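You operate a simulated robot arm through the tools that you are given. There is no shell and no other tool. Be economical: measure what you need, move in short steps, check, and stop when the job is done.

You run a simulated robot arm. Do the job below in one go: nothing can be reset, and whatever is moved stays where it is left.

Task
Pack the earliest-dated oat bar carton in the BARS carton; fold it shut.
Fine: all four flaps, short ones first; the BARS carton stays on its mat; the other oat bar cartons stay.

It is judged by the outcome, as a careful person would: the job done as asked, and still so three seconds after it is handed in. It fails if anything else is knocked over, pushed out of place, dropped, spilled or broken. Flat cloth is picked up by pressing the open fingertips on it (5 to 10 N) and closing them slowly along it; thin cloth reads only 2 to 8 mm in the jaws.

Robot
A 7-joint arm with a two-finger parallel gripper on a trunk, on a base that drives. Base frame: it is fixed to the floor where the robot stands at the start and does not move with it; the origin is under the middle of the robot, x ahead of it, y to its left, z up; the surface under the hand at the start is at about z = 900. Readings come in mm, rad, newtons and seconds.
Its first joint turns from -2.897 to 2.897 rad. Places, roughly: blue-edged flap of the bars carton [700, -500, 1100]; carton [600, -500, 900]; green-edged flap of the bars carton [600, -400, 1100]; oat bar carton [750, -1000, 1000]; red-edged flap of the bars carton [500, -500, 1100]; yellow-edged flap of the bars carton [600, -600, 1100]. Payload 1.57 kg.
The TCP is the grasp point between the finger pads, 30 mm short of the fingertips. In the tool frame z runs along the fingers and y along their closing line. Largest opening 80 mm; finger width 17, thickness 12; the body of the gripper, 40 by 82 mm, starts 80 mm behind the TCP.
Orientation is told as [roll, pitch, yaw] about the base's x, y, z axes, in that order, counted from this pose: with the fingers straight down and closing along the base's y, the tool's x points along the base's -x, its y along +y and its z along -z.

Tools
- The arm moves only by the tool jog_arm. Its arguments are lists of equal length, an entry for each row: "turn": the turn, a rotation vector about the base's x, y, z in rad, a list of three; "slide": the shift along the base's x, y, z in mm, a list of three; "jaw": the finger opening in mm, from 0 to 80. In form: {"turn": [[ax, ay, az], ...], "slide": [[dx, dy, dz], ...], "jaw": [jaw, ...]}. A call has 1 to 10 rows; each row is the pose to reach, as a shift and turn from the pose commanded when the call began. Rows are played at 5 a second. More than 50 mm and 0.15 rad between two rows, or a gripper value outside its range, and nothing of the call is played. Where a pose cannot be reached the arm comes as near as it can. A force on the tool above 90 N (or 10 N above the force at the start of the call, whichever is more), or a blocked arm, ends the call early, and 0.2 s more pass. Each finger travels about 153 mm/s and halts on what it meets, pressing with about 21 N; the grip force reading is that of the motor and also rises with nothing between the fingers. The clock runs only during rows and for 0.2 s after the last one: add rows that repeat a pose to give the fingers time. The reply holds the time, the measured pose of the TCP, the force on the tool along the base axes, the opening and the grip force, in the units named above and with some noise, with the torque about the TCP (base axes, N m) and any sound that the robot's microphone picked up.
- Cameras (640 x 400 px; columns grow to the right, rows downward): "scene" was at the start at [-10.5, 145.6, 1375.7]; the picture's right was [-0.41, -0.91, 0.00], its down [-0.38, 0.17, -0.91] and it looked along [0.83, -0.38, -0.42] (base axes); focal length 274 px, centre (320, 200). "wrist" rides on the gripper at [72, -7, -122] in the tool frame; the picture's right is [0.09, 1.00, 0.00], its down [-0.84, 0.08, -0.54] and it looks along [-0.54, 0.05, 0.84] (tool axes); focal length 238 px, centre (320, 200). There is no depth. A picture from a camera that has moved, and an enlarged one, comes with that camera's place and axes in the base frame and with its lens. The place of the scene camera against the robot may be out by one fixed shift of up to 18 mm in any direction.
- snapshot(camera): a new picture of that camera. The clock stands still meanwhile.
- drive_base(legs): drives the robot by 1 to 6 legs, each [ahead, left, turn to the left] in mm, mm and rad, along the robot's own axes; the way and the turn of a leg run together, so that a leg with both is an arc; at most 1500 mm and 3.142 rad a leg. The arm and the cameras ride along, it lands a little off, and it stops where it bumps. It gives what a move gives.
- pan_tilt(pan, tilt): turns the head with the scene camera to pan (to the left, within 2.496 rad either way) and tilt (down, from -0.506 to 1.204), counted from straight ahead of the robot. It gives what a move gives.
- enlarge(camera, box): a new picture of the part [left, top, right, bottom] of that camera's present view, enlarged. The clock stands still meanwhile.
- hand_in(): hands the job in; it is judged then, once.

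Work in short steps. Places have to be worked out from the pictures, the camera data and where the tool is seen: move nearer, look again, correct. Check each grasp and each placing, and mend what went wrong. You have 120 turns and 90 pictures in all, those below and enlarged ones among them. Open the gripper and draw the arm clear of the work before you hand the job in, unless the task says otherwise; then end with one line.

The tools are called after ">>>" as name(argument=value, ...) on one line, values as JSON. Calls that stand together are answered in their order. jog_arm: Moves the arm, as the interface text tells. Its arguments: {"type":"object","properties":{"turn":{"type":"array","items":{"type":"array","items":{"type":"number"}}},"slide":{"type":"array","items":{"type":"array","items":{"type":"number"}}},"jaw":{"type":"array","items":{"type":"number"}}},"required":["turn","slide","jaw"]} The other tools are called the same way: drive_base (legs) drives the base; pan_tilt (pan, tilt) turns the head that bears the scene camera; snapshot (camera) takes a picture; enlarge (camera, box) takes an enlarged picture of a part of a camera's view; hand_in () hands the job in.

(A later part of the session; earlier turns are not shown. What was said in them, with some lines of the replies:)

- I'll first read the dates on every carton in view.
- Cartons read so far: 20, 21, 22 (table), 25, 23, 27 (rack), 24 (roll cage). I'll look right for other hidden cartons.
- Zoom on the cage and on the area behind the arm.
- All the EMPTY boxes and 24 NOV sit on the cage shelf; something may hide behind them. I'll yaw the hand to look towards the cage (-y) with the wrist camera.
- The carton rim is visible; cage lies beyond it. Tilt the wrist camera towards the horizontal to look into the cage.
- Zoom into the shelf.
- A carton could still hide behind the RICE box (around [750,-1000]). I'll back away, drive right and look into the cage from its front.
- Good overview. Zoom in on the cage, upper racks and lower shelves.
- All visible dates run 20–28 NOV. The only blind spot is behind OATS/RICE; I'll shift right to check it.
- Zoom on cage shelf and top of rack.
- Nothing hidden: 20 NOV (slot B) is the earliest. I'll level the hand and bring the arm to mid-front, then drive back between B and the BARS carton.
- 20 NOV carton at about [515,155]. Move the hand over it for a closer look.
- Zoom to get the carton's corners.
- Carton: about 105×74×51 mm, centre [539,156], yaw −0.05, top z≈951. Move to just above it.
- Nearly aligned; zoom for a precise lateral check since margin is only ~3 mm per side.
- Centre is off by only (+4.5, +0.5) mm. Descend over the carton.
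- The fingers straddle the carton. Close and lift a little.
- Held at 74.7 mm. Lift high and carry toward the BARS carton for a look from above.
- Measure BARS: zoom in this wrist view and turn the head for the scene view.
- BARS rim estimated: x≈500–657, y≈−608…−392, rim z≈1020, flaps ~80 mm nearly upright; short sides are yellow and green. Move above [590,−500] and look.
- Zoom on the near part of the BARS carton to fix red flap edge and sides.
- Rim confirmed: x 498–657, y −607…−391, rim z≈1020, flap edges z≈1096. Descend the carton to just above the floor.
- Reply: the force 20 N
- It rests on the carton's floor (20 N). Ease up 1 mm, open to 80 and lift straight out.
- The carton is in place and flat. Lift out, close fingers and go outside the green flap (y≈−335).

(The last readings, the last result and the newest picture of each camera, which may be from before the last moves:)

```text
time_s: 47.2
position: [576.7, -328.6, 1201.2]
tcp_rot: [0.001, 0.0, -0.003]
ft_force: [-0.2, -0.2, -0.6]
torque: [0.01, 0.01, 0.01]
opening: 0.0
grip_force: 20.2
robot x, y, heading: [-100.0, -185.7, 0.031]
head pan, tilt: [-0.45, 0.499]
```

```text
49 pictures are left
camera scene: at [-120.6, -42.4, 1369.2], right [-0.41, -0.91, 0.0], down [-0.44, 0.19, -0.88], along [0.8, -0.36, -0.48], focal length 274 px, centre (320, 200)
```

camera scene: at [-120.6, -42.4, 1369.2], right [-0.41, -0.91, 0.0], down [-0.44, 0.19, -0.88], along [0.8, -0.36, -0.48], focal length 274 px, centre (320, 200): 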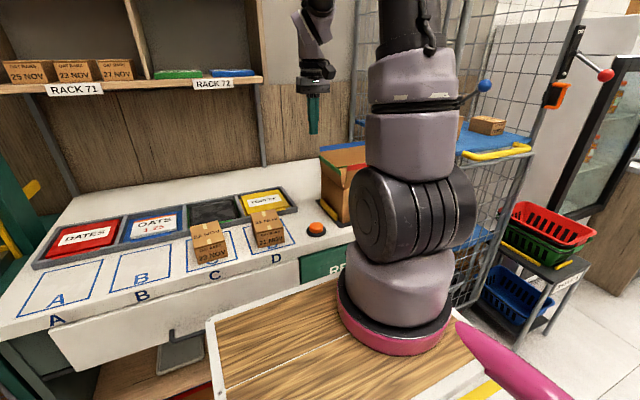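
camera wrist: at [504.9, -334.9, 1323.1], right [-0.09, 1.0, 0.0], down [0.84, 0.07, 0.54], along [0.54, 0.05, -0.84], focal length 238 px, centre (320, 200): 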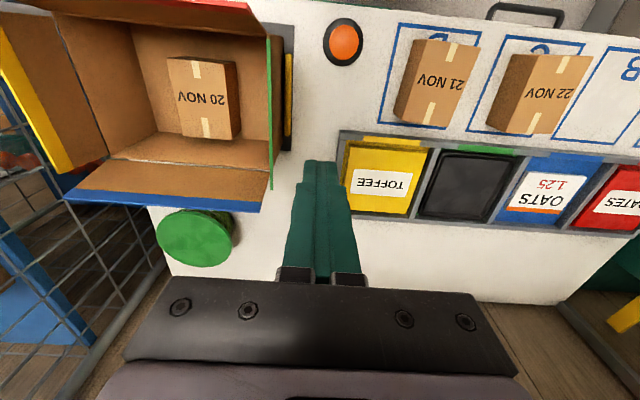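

Green flap stands nearly upright. Lower beside it and push it inward along its arc.

>>> jog_arm(turn=[[0, 0, 0], [0, 0, 0], [0, 0, 0], [0, 0, 0], [0, 0, 0], [0, 0, 0], [0, 0, 0]], slide=[[0, 0, -40], [0, 0, -80], [0, 0, -101], [0, -40, -101], [0, -56, -101], [0, -68, -102], [0, -83, -111]], jaw=[0, 0, 0, 0, 0, 0, 0])

>>> snapshot(camera="wrist")

```text
time_s: 48.8
position: [580.7, -412.5, 1091.9]
tcp_rot: [0.0, -0.002, -0.001]
ft_force: [0.3, 1.2, 0.1]
torque: [0.01, -0.01, 0.0]
opening: 0.1
grip_force: 21.1
robot x, y, heading: [-100.3, -185.4, 0.033]
head pan, tilt: [-0.45, 0.499]
```

```text
48 pictures are left
camera wrist: at [507.3, -418.3, 1212.7], right [-0.09, 1.0, 0.0], down [0.84, 0.07, 0.54], along [0.54, 0.05, -0.84], focal length 238 px, centre (320, 200)
```

wrist: 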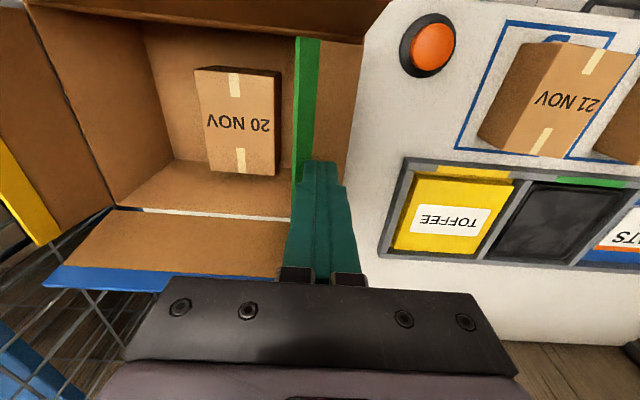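

The flap follows with ~1 N. Continue to horizontal, then back up a bit to see whether it stays.

>>> jog_arm(turn=[[0, 0, 0], [0, 0, 0], [0, 0, 0], [0, 0, 0], [0, 0, 0], [0, 0, 0]], slide=[[0, -12, -14], [0, -18, -27], [0, -26, -38], [0, -30, -42], [0, -30, -44], [0, -30, -44]], jaw=[0, 0, 0, 0, 0, 0])

>>> snapshot(camera="wrist")

>>> jog_arm(turn=[[0, 0, 0], [0, 0, 0], [0, 0, 0], [0, 0, 0]], slide=[[0, 0, 40], [0, 0, 80], [0, 0, 120], [0, 0, 150]], jaw=[0, 0, 0, 0])

>>> snapshot(camera="wrist")

```text
time_s: 50.2
position: [580.8, -438.9, 1051.8]
tcp_rot: [0.0, -0.01, 0.001]
ft_force: [0.8, 27.1, 67.4]
torque: [0.96, 0.16, -0.12]
opening: 0.1
grip_force: 21.4
robot x, y, heading: [-102.3, -189.0, 0.034]
head pan, tilt: [-0.45, 0.499]
```

```text
47 pictures are left
camera wrist: at [506.9, -444.5, 1172.2], right [-0.09, 1.0, 0.0], down [0.83, 0.08, 0.55], along [0.55, 0.05, -0.84], focal length 238 px, centre (320, 200)
```

wrist: 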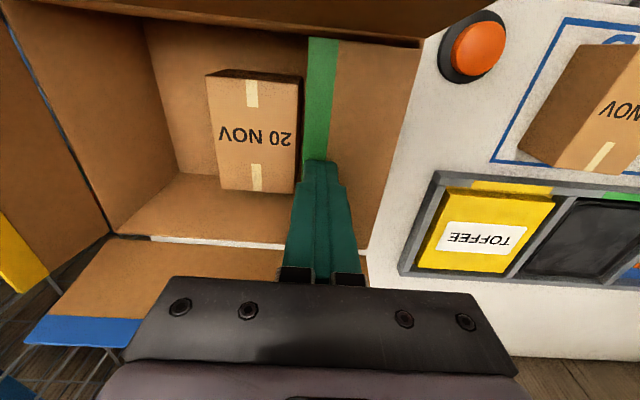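

```text
time_s: 51.2
position: [578.5, -440.5, 1197.5]
tcp_rot: [0.001, -0.002, -0.004]
ft_force: [-0.6, 0.2, -0.5]
torque: [0.03, 0.02, 0.01]
opening: 0.0
grip_force: 20.9
robot x, y, heading: [-102.2, -184.2, 0.029]
head pan, tilt: [-0.45, 0.499]
```

```text
46 pictures are left
camera wrist: at [506.8, -446.1, 1318.8], right [-0.09, 1.0, 0.0], down [0.84, 0.07, 0.54], along [0.54, 0.05, -0.84], focal length 238 px, centre (320, 200)
```

wrist: 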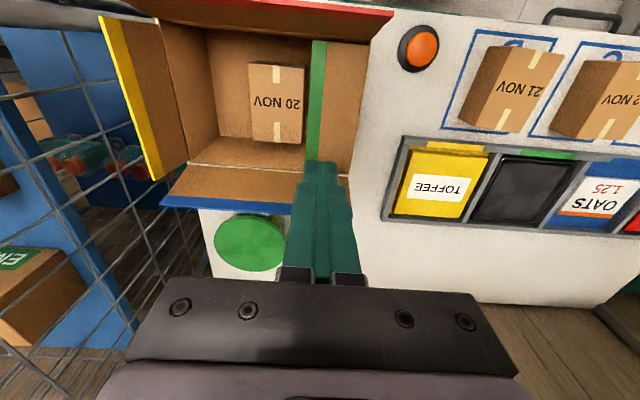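

Green flap lies flat and stays. For yellow (close to the cage), I'll tilt the hand so the fingers reach over the flap from above the box; first tilt and look.

>>> jog_arm(turn=[[-0.12, 0, 0], [-0.24, 0, 0], [-0.36, 0, 0], [-0.48, 0, 0], [-0.6, 0, 0]], slide=[[0, -20, 20], [0, -40, 30], [0, -70, 30], [0, -95, 30], [0, -120, 30]], jaw=[0, 0, 0, 0, 0])

>>> snapshot(camera="wrist")

```text
time_s: 52.4
position: [578.7, -561.6, 1225.1]
tcp_rot: [-0.601, -0.004, -0.002]
ft_force: [0.0, -0.5, 0.7]
torque: [0.0, 0.01, -0.01]
opening: 0.1
grip_force: 20.7
robot x, y, heading: [-102.8, -186.7, 0.034]
head pan, tilt: [-0.45, 0.499]
```

```text
45 pictures are left
camera wrist: at [506.0, -498.0, 1329.5], right [-0.09, 0.82, -0.56], down [0.84, 0.37, 0.41], along [0.54, -0.43, -0.72], focal length 238 px, centre (320, 200)
```

wrist: 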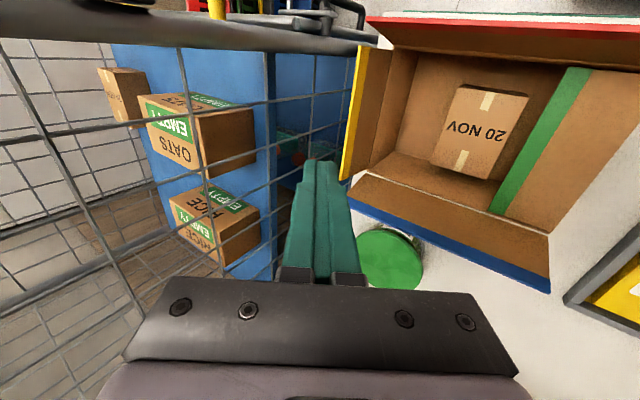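

Clear of the mesh by estimate. Lower the tips just outside the yellow flap edge.

>>> jog_arm(turn=[[0, 0, 0], [0, 0, 0], [0, 0, 0], [0, 0, 0], [0, 0, 0]], slide=[[0, -30, -20], [0, -63, -40], [0, -63, -75], [0, -63, -100], [0, -63, -115]], jaw=[0, 0, 0, 0, 0])

>>> snapshot(camera="wrist")

```text
time_s: 53.6
position: [578.7, -624.9, 1113.2]
tcp_rot: [-0.6, -0.004, -0.002]
ft_force: [0.9, 0.4, 1.0]
torque: [0.04, -0.02, 0.0]
opening: 0.2
grip_force: 21.5
robot x, y, heading: [-106.9, -189.9, 0.032]
head pan, tilt: [-0.45, 0.499]
```

```text
44 pictures are left
camera wrist: at [506.3, -561.2, 1216.6], right [-0.09, 0.82, -0.56], down [0.84, 0.37, 0.41], along [0.54, -0.43, -0.72], focal length 238 px, centre (320, 200)
```

wrist: 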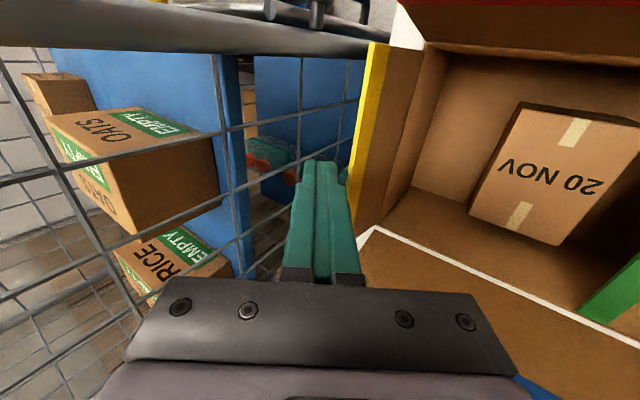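

Tips are outside the yellow flap. Sweep it inward along the arc.

>>> jog_arm(turn=[[0, 0, 0], [0, 0, 0], [0, 0, 0], [0, 0, 0], [0, 0, 0], [0, 0, 0], [0, 0, 0], [0, 0, 0]], slide=[[0, 12, -4], [0, 23, -6], [0, 34, -6], [0, 45, -6], [0, 66, -13], [0, 83, -27], [0, 92, -40], [0, 97, -52]], jaw=[0, 0, 0, 0, 0, 0, 0, 0])

>>> snapshot(camera="wrist")

```text
time_s: 55.4
position: [580.3, -529.1, 1059.8]
tcp_rot: [-0.599, -0.005, -0.002]
ft_force: [-0.1, 0.0, 0.6]
torque: [0.04, -0.03, 0.01]
opening: 0.0
grip_force: 20.9
robot x, y, heading: [-105.2, -189.1, 0.031]
head pan, tilt: [-0.45, 0.499]
```

```text
43 pictures are left
camera wrist: at [507.3, -464.4, 1163.9], right [-0.09, 0.82, -0.56], down [0.84, 0.37, 0.41], along [0.54, -0.43, -0.72], focal length 238 px, centre (320, 200)
```

wrist: 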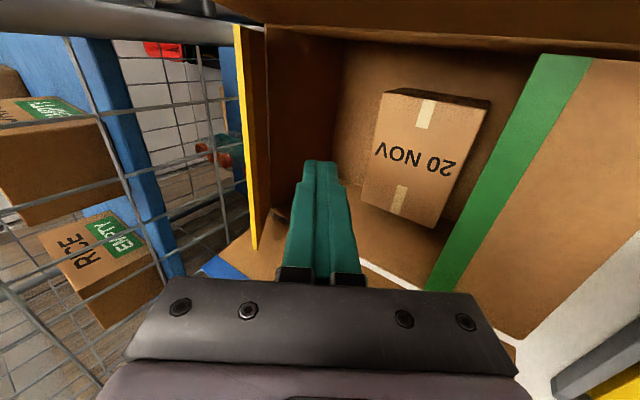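

The yellow flap is only ~56 mm long (genuinely short), so the tip passed over after tilting it ~28°. Go back up and outside, lower this time.

>>> jog_arm(turn=[[0, 0, 0], [0, 0, 0], [0, 0, 0], [0, 0, 0], [0, 0, 0], [0, 0, 0]], slide=[[0, 0, 40], [0, 0, 75], [0, -42, 75], [0, -84, 70], [0, -84, 50], [0, -78, 35]], jaw=[0, 0, 0, 0, 0, 0])

>>> snapshot(camera="wrist")

```text
time_s: 56.8
position: [581.4, -606.5, 1092.8]
tcp_rot: [-0.599, -0.002, -0.001]
ft_force: [-0.1, 0.0, -0.1]
torque: [0.05, 0.03, 0.08]
opening: 0.0
grip_force: 20.7
robot x, y, heading: [-103.9, -185.4, 0.032]
head pan, tilt: [-0.45, 0.499]
```

```text
42 pictures are left
camera wrist: at [509.2, -542.1, 1197.2], right [-0.09, 0.82, -0.56], down [0.84, 0.37, 0.41], along [0.54, -0.43, -0.72], focal length 238 px, centre (320, 200)
```

wrist: 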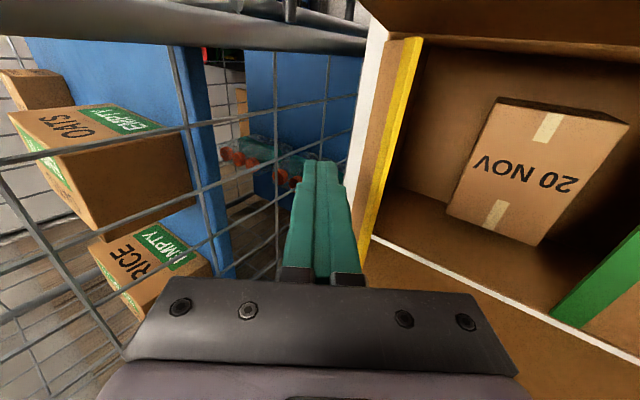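

Now the tip is outside the tilted flap. Sweep it down.

>>> jog_arm(turn=[[0, 0, 0], [0, 0, 0], [0, 0, 0], [0, 0, 0], [0, 0, 0], [0, 0, 0], [0, 0, 0]], slide=[[0, 12, -5], [0, 23, -8], [0, 36, -12], [0, 45, -19], [0, 52, -27], [0, 56, -34], [0, 57, -38]], jaw=[0, 0, 0, 0, 0, 0, 0])

>>> snapshot(camera="wrist")

```text
time_s: 58.4
position: [580.4, -548.6, 1057.2]
tcp_rot: [-0.598, -0.003, -0.003]
ft_force: [0.2, 0.1, 1.1]
torque: [-0.02, 0.0, -0.02]
opening: 0.0
grip_force: 21.3
robot x, y, heading: [-101.6, -189.5, 0.034]
head pan, tilt: [-0.45, 0.499]
```

```text
41 pictures are left
camera wrist: at [507.5, -485.5, 1160.7], right [-0.09, 0.82, -0.56], down [0.84, 0.37, 0.41], along [0.54, -0.43, -0.72], focal length 238 px, centre (320, 200)
```

wrist: 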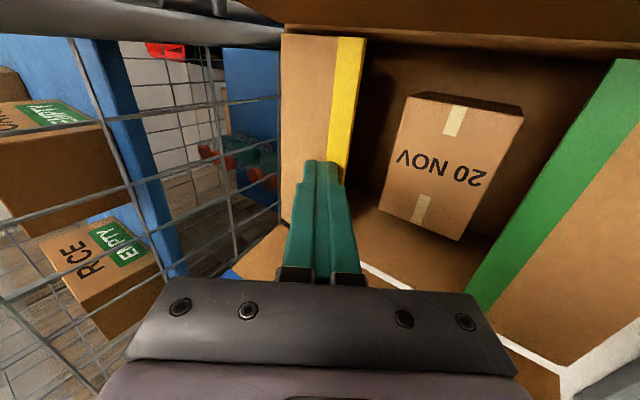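

Nearly flat; press a few mm more.

>>> jog_arm(turn=[[0, 0, 0], [0, 0, 0], [0, 0, 0], [0, 0, 0]], slide=[[0, 2, -3], [0, 3, -6], [0, 3, -8], [0, 3, -8]], jaw=[0, 0, 0, 0])

>>> jog_arm(turn=[[0, 0, 0], [0, 0, 0], [0.12, 0, 0], [0.24, 0, 0], [0.36, 0, 0], [0.48, 0, 0], [0.6, 0, 0]], slide=[[0, 5, 40], [0, 15, 80], [0, 25, 120], [0, 35, 150], [0, 45, 180], [-20, 50, 200], [-40, 50, 210]], jaw=[0, 0, 0, 0, 0, 0, 0])

>>> snapshot(camera="wrist")

```text
time_s: 59.4
position: [579.6, -548.8, 1051.5]
tcp_rot: [-0.602, -0.006, -0.002]
ft_force: [1.6, -3.3, 41.1]
torque: [-0.46, -0.06, 0.0]
opening: 0.0
grip_force: 21.5
robot x, y, heading: [-103.3, -186.0, 0.029]
head pan, tilt: [-0.45, 0.499]
```

```text
time_s: 61.0
position: [540.3, -496.0, 1256.6]
tcp_rot: [0.004, -0.002, 0.002]
ft_force: [0.3, 0.6, 0.4]
torque: [-0.03, 0.03, 0.03]
opening: 0.0
grip_force: 20.5
robot x, y, heading: [-101.5, -185.6, 0.031]
head pan, tilt: [-0.45, 0.499]
```

```text
40 pictures are left
camera wrist: at [468.0, -502.2, 1379.4], right [-0.09, 1.0, 0.0], down [0.84, 0.08, 0.54], along [0.54, 0.05, -0.84], focal length 238 px, centre (320, 200)
```

wrist: 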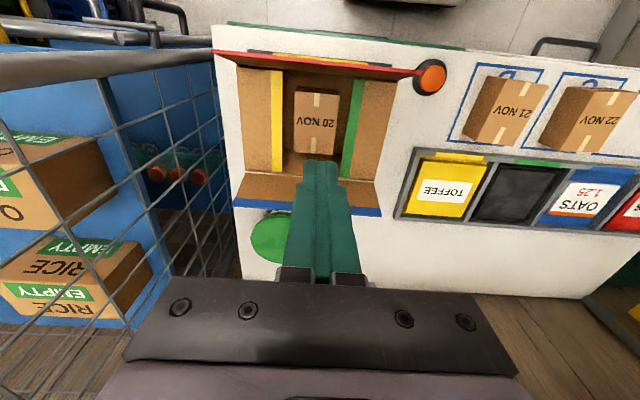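

Both short flaps are flat. Now go in front of the red flap (x≈440) and lower.

>>> jog_arm(turn=[[0, 0, 0], [0, 0, 0], [0, 0, 0], [0, 0, 0], [0, 0, 0], [0, 0, 0], [0, 0, 0]], slide=[[-50, -1, 0], [-98, -3, 0], [-98, -3, -45], [-98, -3, -90], [-98, -3, -130], [-98, -3, -148], [-75, -3, -148]], jaw=[0, 0, 0, 0, 0, 0, 0])

>>> snapshot(camera="wrist")

```text
time_s: 62.6
position: [463.7, -499.0, 1111.1]
tcp_rot: [0.001, -0.002, -0.004]
ft_force: [-0.5, 0.0, -0.6]
torque: [-0.01, -0.01, 0.0]
opening: 0.0
grip_force: 20.9
robot x, y, heading: [-103.0, -186.1, 0.031]
head pan, tilt: [-0.45, 0.499]
```

```text
39 pictures are left
camera wrist: at [391.3, -505.0, 1232.5], right [-0.09, 1.0, 0.0], down [0.84, 0.07, 0.54], along [0.54, 0.05, -0.84], focal length 238 px, centre (320, 200)
```

wrist: 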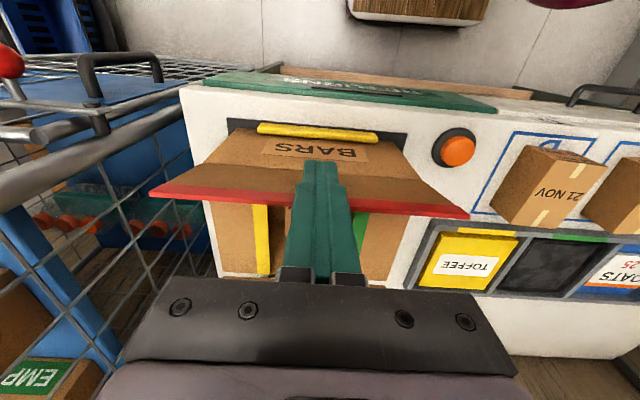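

Red flap edge ≈[480,·,1098], finger just in front. Sweep it over.

>>> jog_arm(turn=[[0, 0, 0], [0, 0, 0], [0, 0, 0], [0, 0, 0], [0, 0, 0], [0, 0, 0], [0, 0, 0], [0, 0, 0]], slide=[[13, 0, -1], [26, 0, -1], [46, 0, -5], [64, 0, -15], [78, 0, -31], [84, 0, -44], [88, 0, -52], [90, 0, -55]], jaw=[0, 0, 0, 0, 0, 0, 0, 0])

>>> snapshot(camera="wrist")

```text
time_s: 64.4
position: [555.5, -500.2, 1056.4]
tcp_rot: [-0.001, -0.001, -0.002]
ft_force: [-2.2, 0.1, 3.2]
torque: [-0.01, 0.06, -0.01]
opening: 0.0
grip_force: 21.1
robot x, y, heading: [-103.9, -186.0, 0.034]
head pan, tilt: [-0.45, 0.499]
```

```text
38 pictures are left
camera wrist: at [482.4, -504.8, 1177.5], right [-0.09, 1.0, 0.0], down [0.84, 0.07, 0.54], along [0.54, 0.05, -0.84], focal length 238 px, centre (320, 200)
```

wrist: 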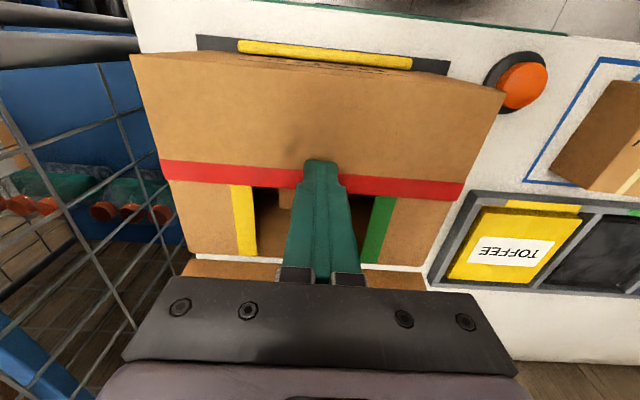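

Nearly flat; press a touch more, then lift and check.

>>> jog_arm(turn=[[0, 0, 0], [0, 0, 0], [0, 0, 0]], slide=[[0, 0, -2], [0, 0, -4], [0, 0, -5]], jaw=[0, 0, 0])

>>> jog_arm(turn=[[0, 0, 0], [0, 0, 0], [0, 0, 0], [0, 0, 0], [0, 0, 0]], slide=[[0, 0, 40], [0, 0, 80], [0, 0, 120], [0, 0, 160], [0, 0, 170]], jaw=[0, 0, 0, 0, 0])

>>> snapshot(camera="wrist")

```text
time_s: 65.2
position: [553.9, -497.6, 1055.3]
tcp_rot: [-0.002, -0.01, -0.006]
ft_force: [-0.6, 1.9, 72.2]
torque: [0.07, 0.47, -0.07]
opening: 0.0
grip_force: 21.2
robot x, y, heading: [-101.2, -188.0, 0.03]
head pan, tilt: [-0.45, 0.499]
```

```text
time_s: 66.4
position: [554.6, -499.4, 1220.5]
tcp_rot: [0.004, -0.001, 0.0]
ft_force: [-0.6, -0.5, 0.4]
torque: [0.0, 0.02, -0.02]
opening: 0.0
grip_force: 21.1
robot x, y, heading: [-100.3, -184.9, 0.032]
head pan, tilt: [-0.45, 0.499]
```

```text
37 pictures are left
camera wrist: at [482.9, -505.6, 1342.1], right [-0.09, 1.0, 0.0], down [0.84, 0.07, 0.54], along [0.54, 0.05, -0.84], focal length 238 px, centre (320, 200)
```

wrist: 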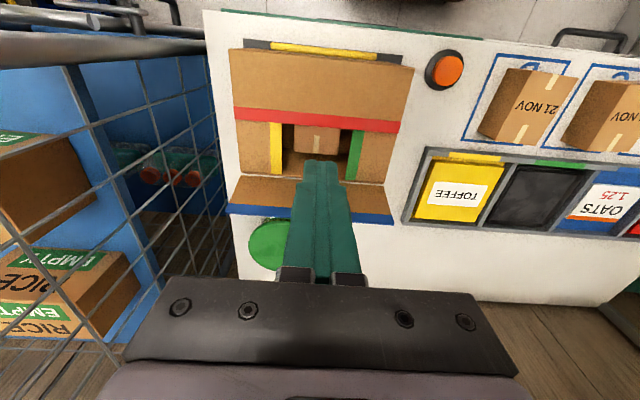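

Red is flat. Move over and behind the blue flap (x≈725), then lower.

>>> jog_arm(turn=[[0, 0, 0], [0, 0, 0], [0, 0, 0], [0, 0, 0], [0, 0, 0], [0, 0, 0], [0, 0, 0]], slide=[[45, 0, 0], [90, 0, 0], [135, 0, 0], [173, 0, 0], [173, 0, -40], [173, 0, -80], [173, 0, -110]], jaw=[0, 0, 0, 0, 0, 0, 0])

>>> snapshot(camera="wrist")

```text
time_s: 68.0
position: [727.7, -501.7, 1109.3]
tcp_rot: [0.0, -0.004, -0.004]
ft_force: [0.2, 0.4, 0.6]
torque: [0.01, -0.04, 0.0]
opening: 0.0
grip_force: 20.9
robot x, y, heading: [-101.2, -183.9, 0.028]
head pan, tilt: [-0.45, 0.499]
```

```text
36 pictures are left
camera wrist: at [654.7, -507.7, 1230.5], right [-0.09, 1.0, 0.0], down [0.84, 0.07, 0.54], along [0.54, 0.05, -0.84], focal length 238 px, centre (320, 200)
```

wrist: 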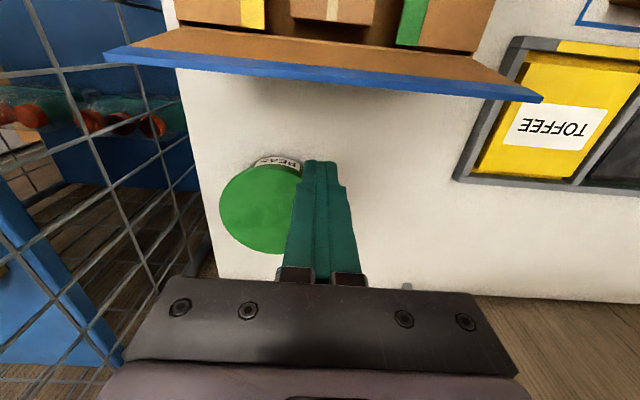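

Blue edge ≈[666,·,1100]; sweep it toward the robot and down.

>>> jog_arm(turn=[[0, 0, 0], [0, 0, 0], [0, 0, 0], [0, 0, 0], [0, 0, 0], [0, 0, 0], [0, 0, 0], [0, 0, 0]], slide=[[-30, 0, 0], [-50, 0, 0], [-65, 0, 0], [-83, 0, -3], [-101, 0, -13], [-114, 0, -29], [-121, 0, -43], [-126, 0, -51]], jaw=[0, 0, 0, 0, 0, 0, 0, 0])

>>> snapshot(camera="wrist")

```text
time_s: 69.8
position: [604.2, -500.3, 1059.0]
tcp_rot: [-0.002, -0.001, -0.003]
ft_force: [-0.2, -0.2, 0.5]
torque: [0.02, -0.02, 0.0]
opening: 0.0
grip_force: 20.7
robot x, y, heading: [-100.9, -185.9, 0.034]
head pan, tilt: [-0.45, 0.499]
```

```text
35 pictures are left
camera wrist: at [530.3, -505.9, 1181.0], right [-0.09, 1.0, 0.0], down [0.84, 0.07, 0.54], along [0.54, 0.05, -0.84], focal length 238 px, centre (320, 200)
```

wrist: 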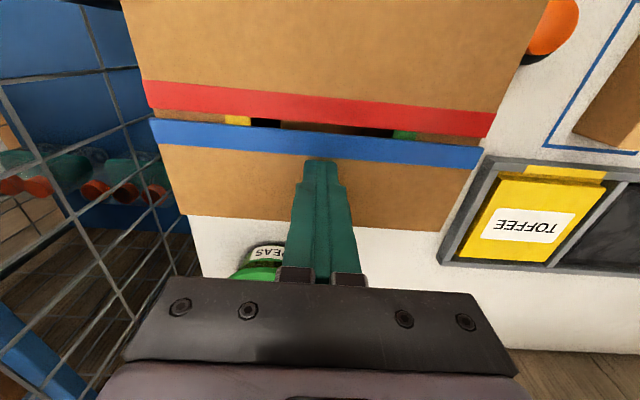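

Press blue the last few mm, then lift clear and inspect.

>>> jog_arm(turn=[[0, 0, 0], [0, 0, 0], [0, 0, 0], [0, 0, 0]], slide=[[0, 0, -3], [0, 0, -5], [0, 0, -7], [0, 0, -8]], jaw=[0, 0, 0, 0])

>>> jog_arm(turn=[[0, 0, 0], [0, 0, 0], [0, 0, 0], [0, 0, 0], [0, 0, 0], [0, 0, 0], [0, 0, 0], [0, 0, 0]], slide=[[0, 0, 40], [0, 0, 80], [0, 0, 120], [0, 0, 160], [-40, 0, 180], [-80, 0, 200], [-120, 30, 220], [-150, 60, 230]], jaw=[0, 0, 0, 0, 0, 20, 40, 60])

>>> snapshot(camera="wrist")

```text
time_s: 70.8
position: [601.8, -500.0, 1055.5]
tcp_rot: [-0.002, -0.006, -0.002]
ft_force: [-1.9, 1.5, 39.6]
torque: [0.06, -0.02, -0.06]
opening: 0.2
grip_force: 21.7
robot x, y, heading: [-104.9, -186.8, 0.03]
head pan, tilt: [-0.45, 0.499]
```

```text
refused: row 7 steps farther than a row can; nothing moved
```

```text
34 pictures are left
camera wrist: at [528.8, -505.8, 1176.5], right [-0.09, 1.0, 0.0], down [0.83, 0.08, 0.55], along [0.55, 0.05, -0.84], focal length 238 px, centre (320, 200)
```

wrist: 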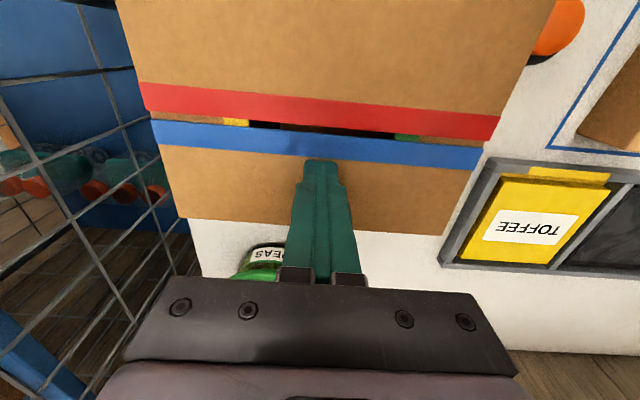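

Blue hit its stop (40 N). Lift away with smaller steps.

>>> jog_arm(turn=[[0, 0, 0], [0, 0, 0], [0, 0, 0], [0, 0, 0], [0, 0, 0], [0, 0, 0], [0, 0, 0], [0, 0, 0]], slide=[[0, 0, 40], [0, 0, 80], [0, 0, 120], [0, 0, 160], [-35, 0, 180], [-70, 0, 200], [-100, 20, 215], [-130, 40, 230]], jaw=[0, 0, 0, 0, 0, 20, 40, 60])

>>> snapshot(camera="wrist")

```text
time_s: 72.6
position: [475.5, -460.9, 1284.0]
tcp_rot: [0.002, 0.001, -0.005]
ft_force: [0.0, -0.3, -0.5]
torque: [0.0, 0.06, 0.01]
opening: 59.9
grip_force: 0.1
robot x, y, heading: [-103.2, -185.1, 0.026]
head pan, tilt: [-0.45, 0.499]
```

```text
33 pictures are left
camera wrist: at [402.5, -467.6, 1404.7], right [-0.09, 1.0, 0.0], down [0.84, 0.07, 0.54], along [0.54, 0.05, -0.84], focal length 238 px, centre (320, 200)
```

wrist: 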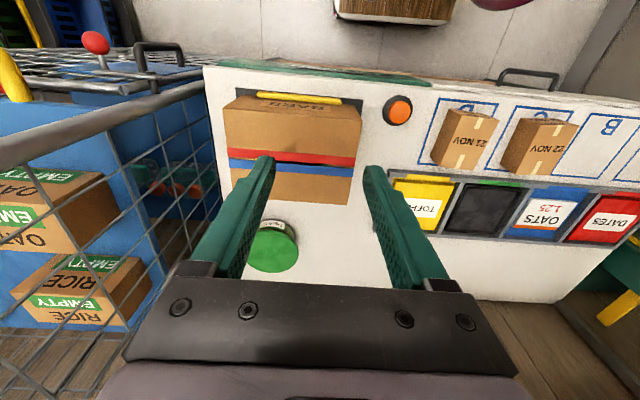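

Draw the arm aside and check the carton from the scene camera and a zoom.

>>> enlarge(camera="wrist", box=[190, 70, 410, 220])

>>> jog_arm(turn=[[0, 0, 0], [0, 0, 0], [0, 0, 0], [0, 0, 0], [0, 0, 0], [0, 0, 0], [0, 0, 0], [0, 0, 0], [0, 0, 0], [0, 0, 0]], slide=[[0, 45, 5], [0, 90, 10], [0, 135, 15], [0, 180, 20], [0, 225, 25], [0, 270, 30], [0, 315, 30], [0, 360, 30], [0, 405, 30], [0, 450, 30]], jaw=[60, 60, 60, 60, 60, 60, 60, 60, 60, 60])

>>> snapshot(camera="scene")

```text
2.67 times, centred on (300, 145) of wrist
camera zoom: at [402.5, -467.6, 1404.7], right [-0.09, 1.0, 0.0], down [0.84, 0.07, 0.54], along [0.54, 0.05, -0.84], focal length 636 px, centre (373, 347)
```

zoom: 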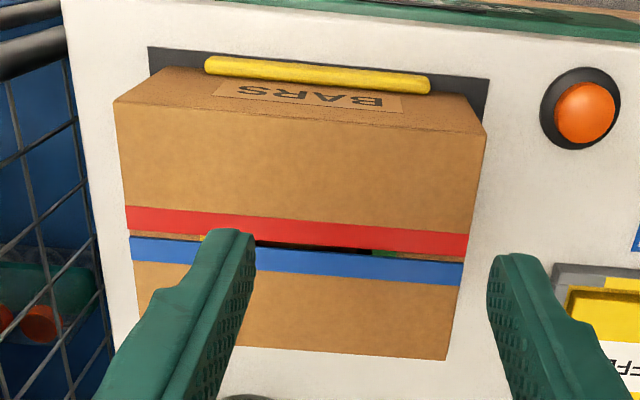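

```text
time_s: 74.8
position: [471.4, -9.8, 1315.2]
tcp_rot: [0.002, 0.0, -0.002]
ft_force: [0.0, -0.3, 0.6]
torque: [0.05, -0.04, 0.0]
opening: 60.1
grip_force: 0.1
robot x, y, heading: [-102.7, -188.4, 0.026]
head pan, tilt: [-0.45, 0.499]
```

```text
31 pictures are left
camera scene: at [-120.8, -42.8, 1369.2], right [-0.41, -0.91, 0.0], down [-0.44, 0.19, -0.88], along [0.8, -0.36, -0.48], focal length 274 px, centre (320, 200)
```

scene: 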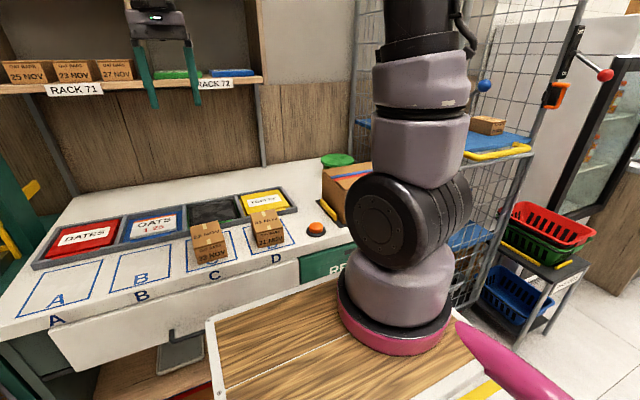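

Zoom on the visible side of the closed carton.

>>> enlarge(camera="scene", box=[290, 140, 400, 250])

```text
3.64 times, centred on (345, 195) of scene
camera zoom: at [-120.8, -42.8, 1369.2], right [-0.41, -0.91, 0.0], down [-0.44, 0.19, -0.88], along [0.8, -0.36, -0.48], focal length 997 px, centre (229, 218)
```

zoom: 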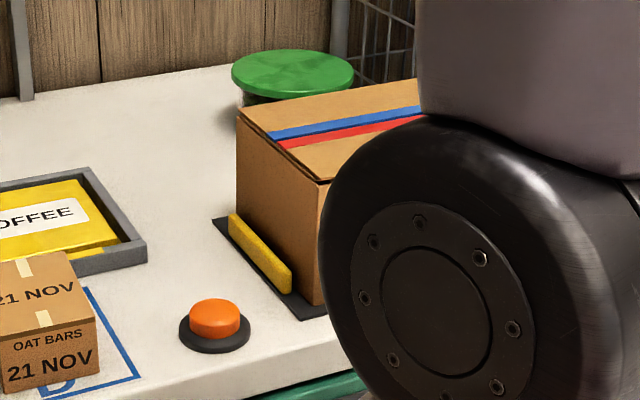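

The BARS carton sits on its mat with all four flaps flat, the other cartons are untouched, and the arm is clear. Handing in.

>>> hand_in()

```text
The job is handed in.
```

The 20 NOV oat bar carton, the earliest date I found, is packed in the BARS carton. It is folded shut, short flaps (green and yellow) first, then red and blue. The BARS carton is still on its mat, and I left the other oat bar cartons where they were.
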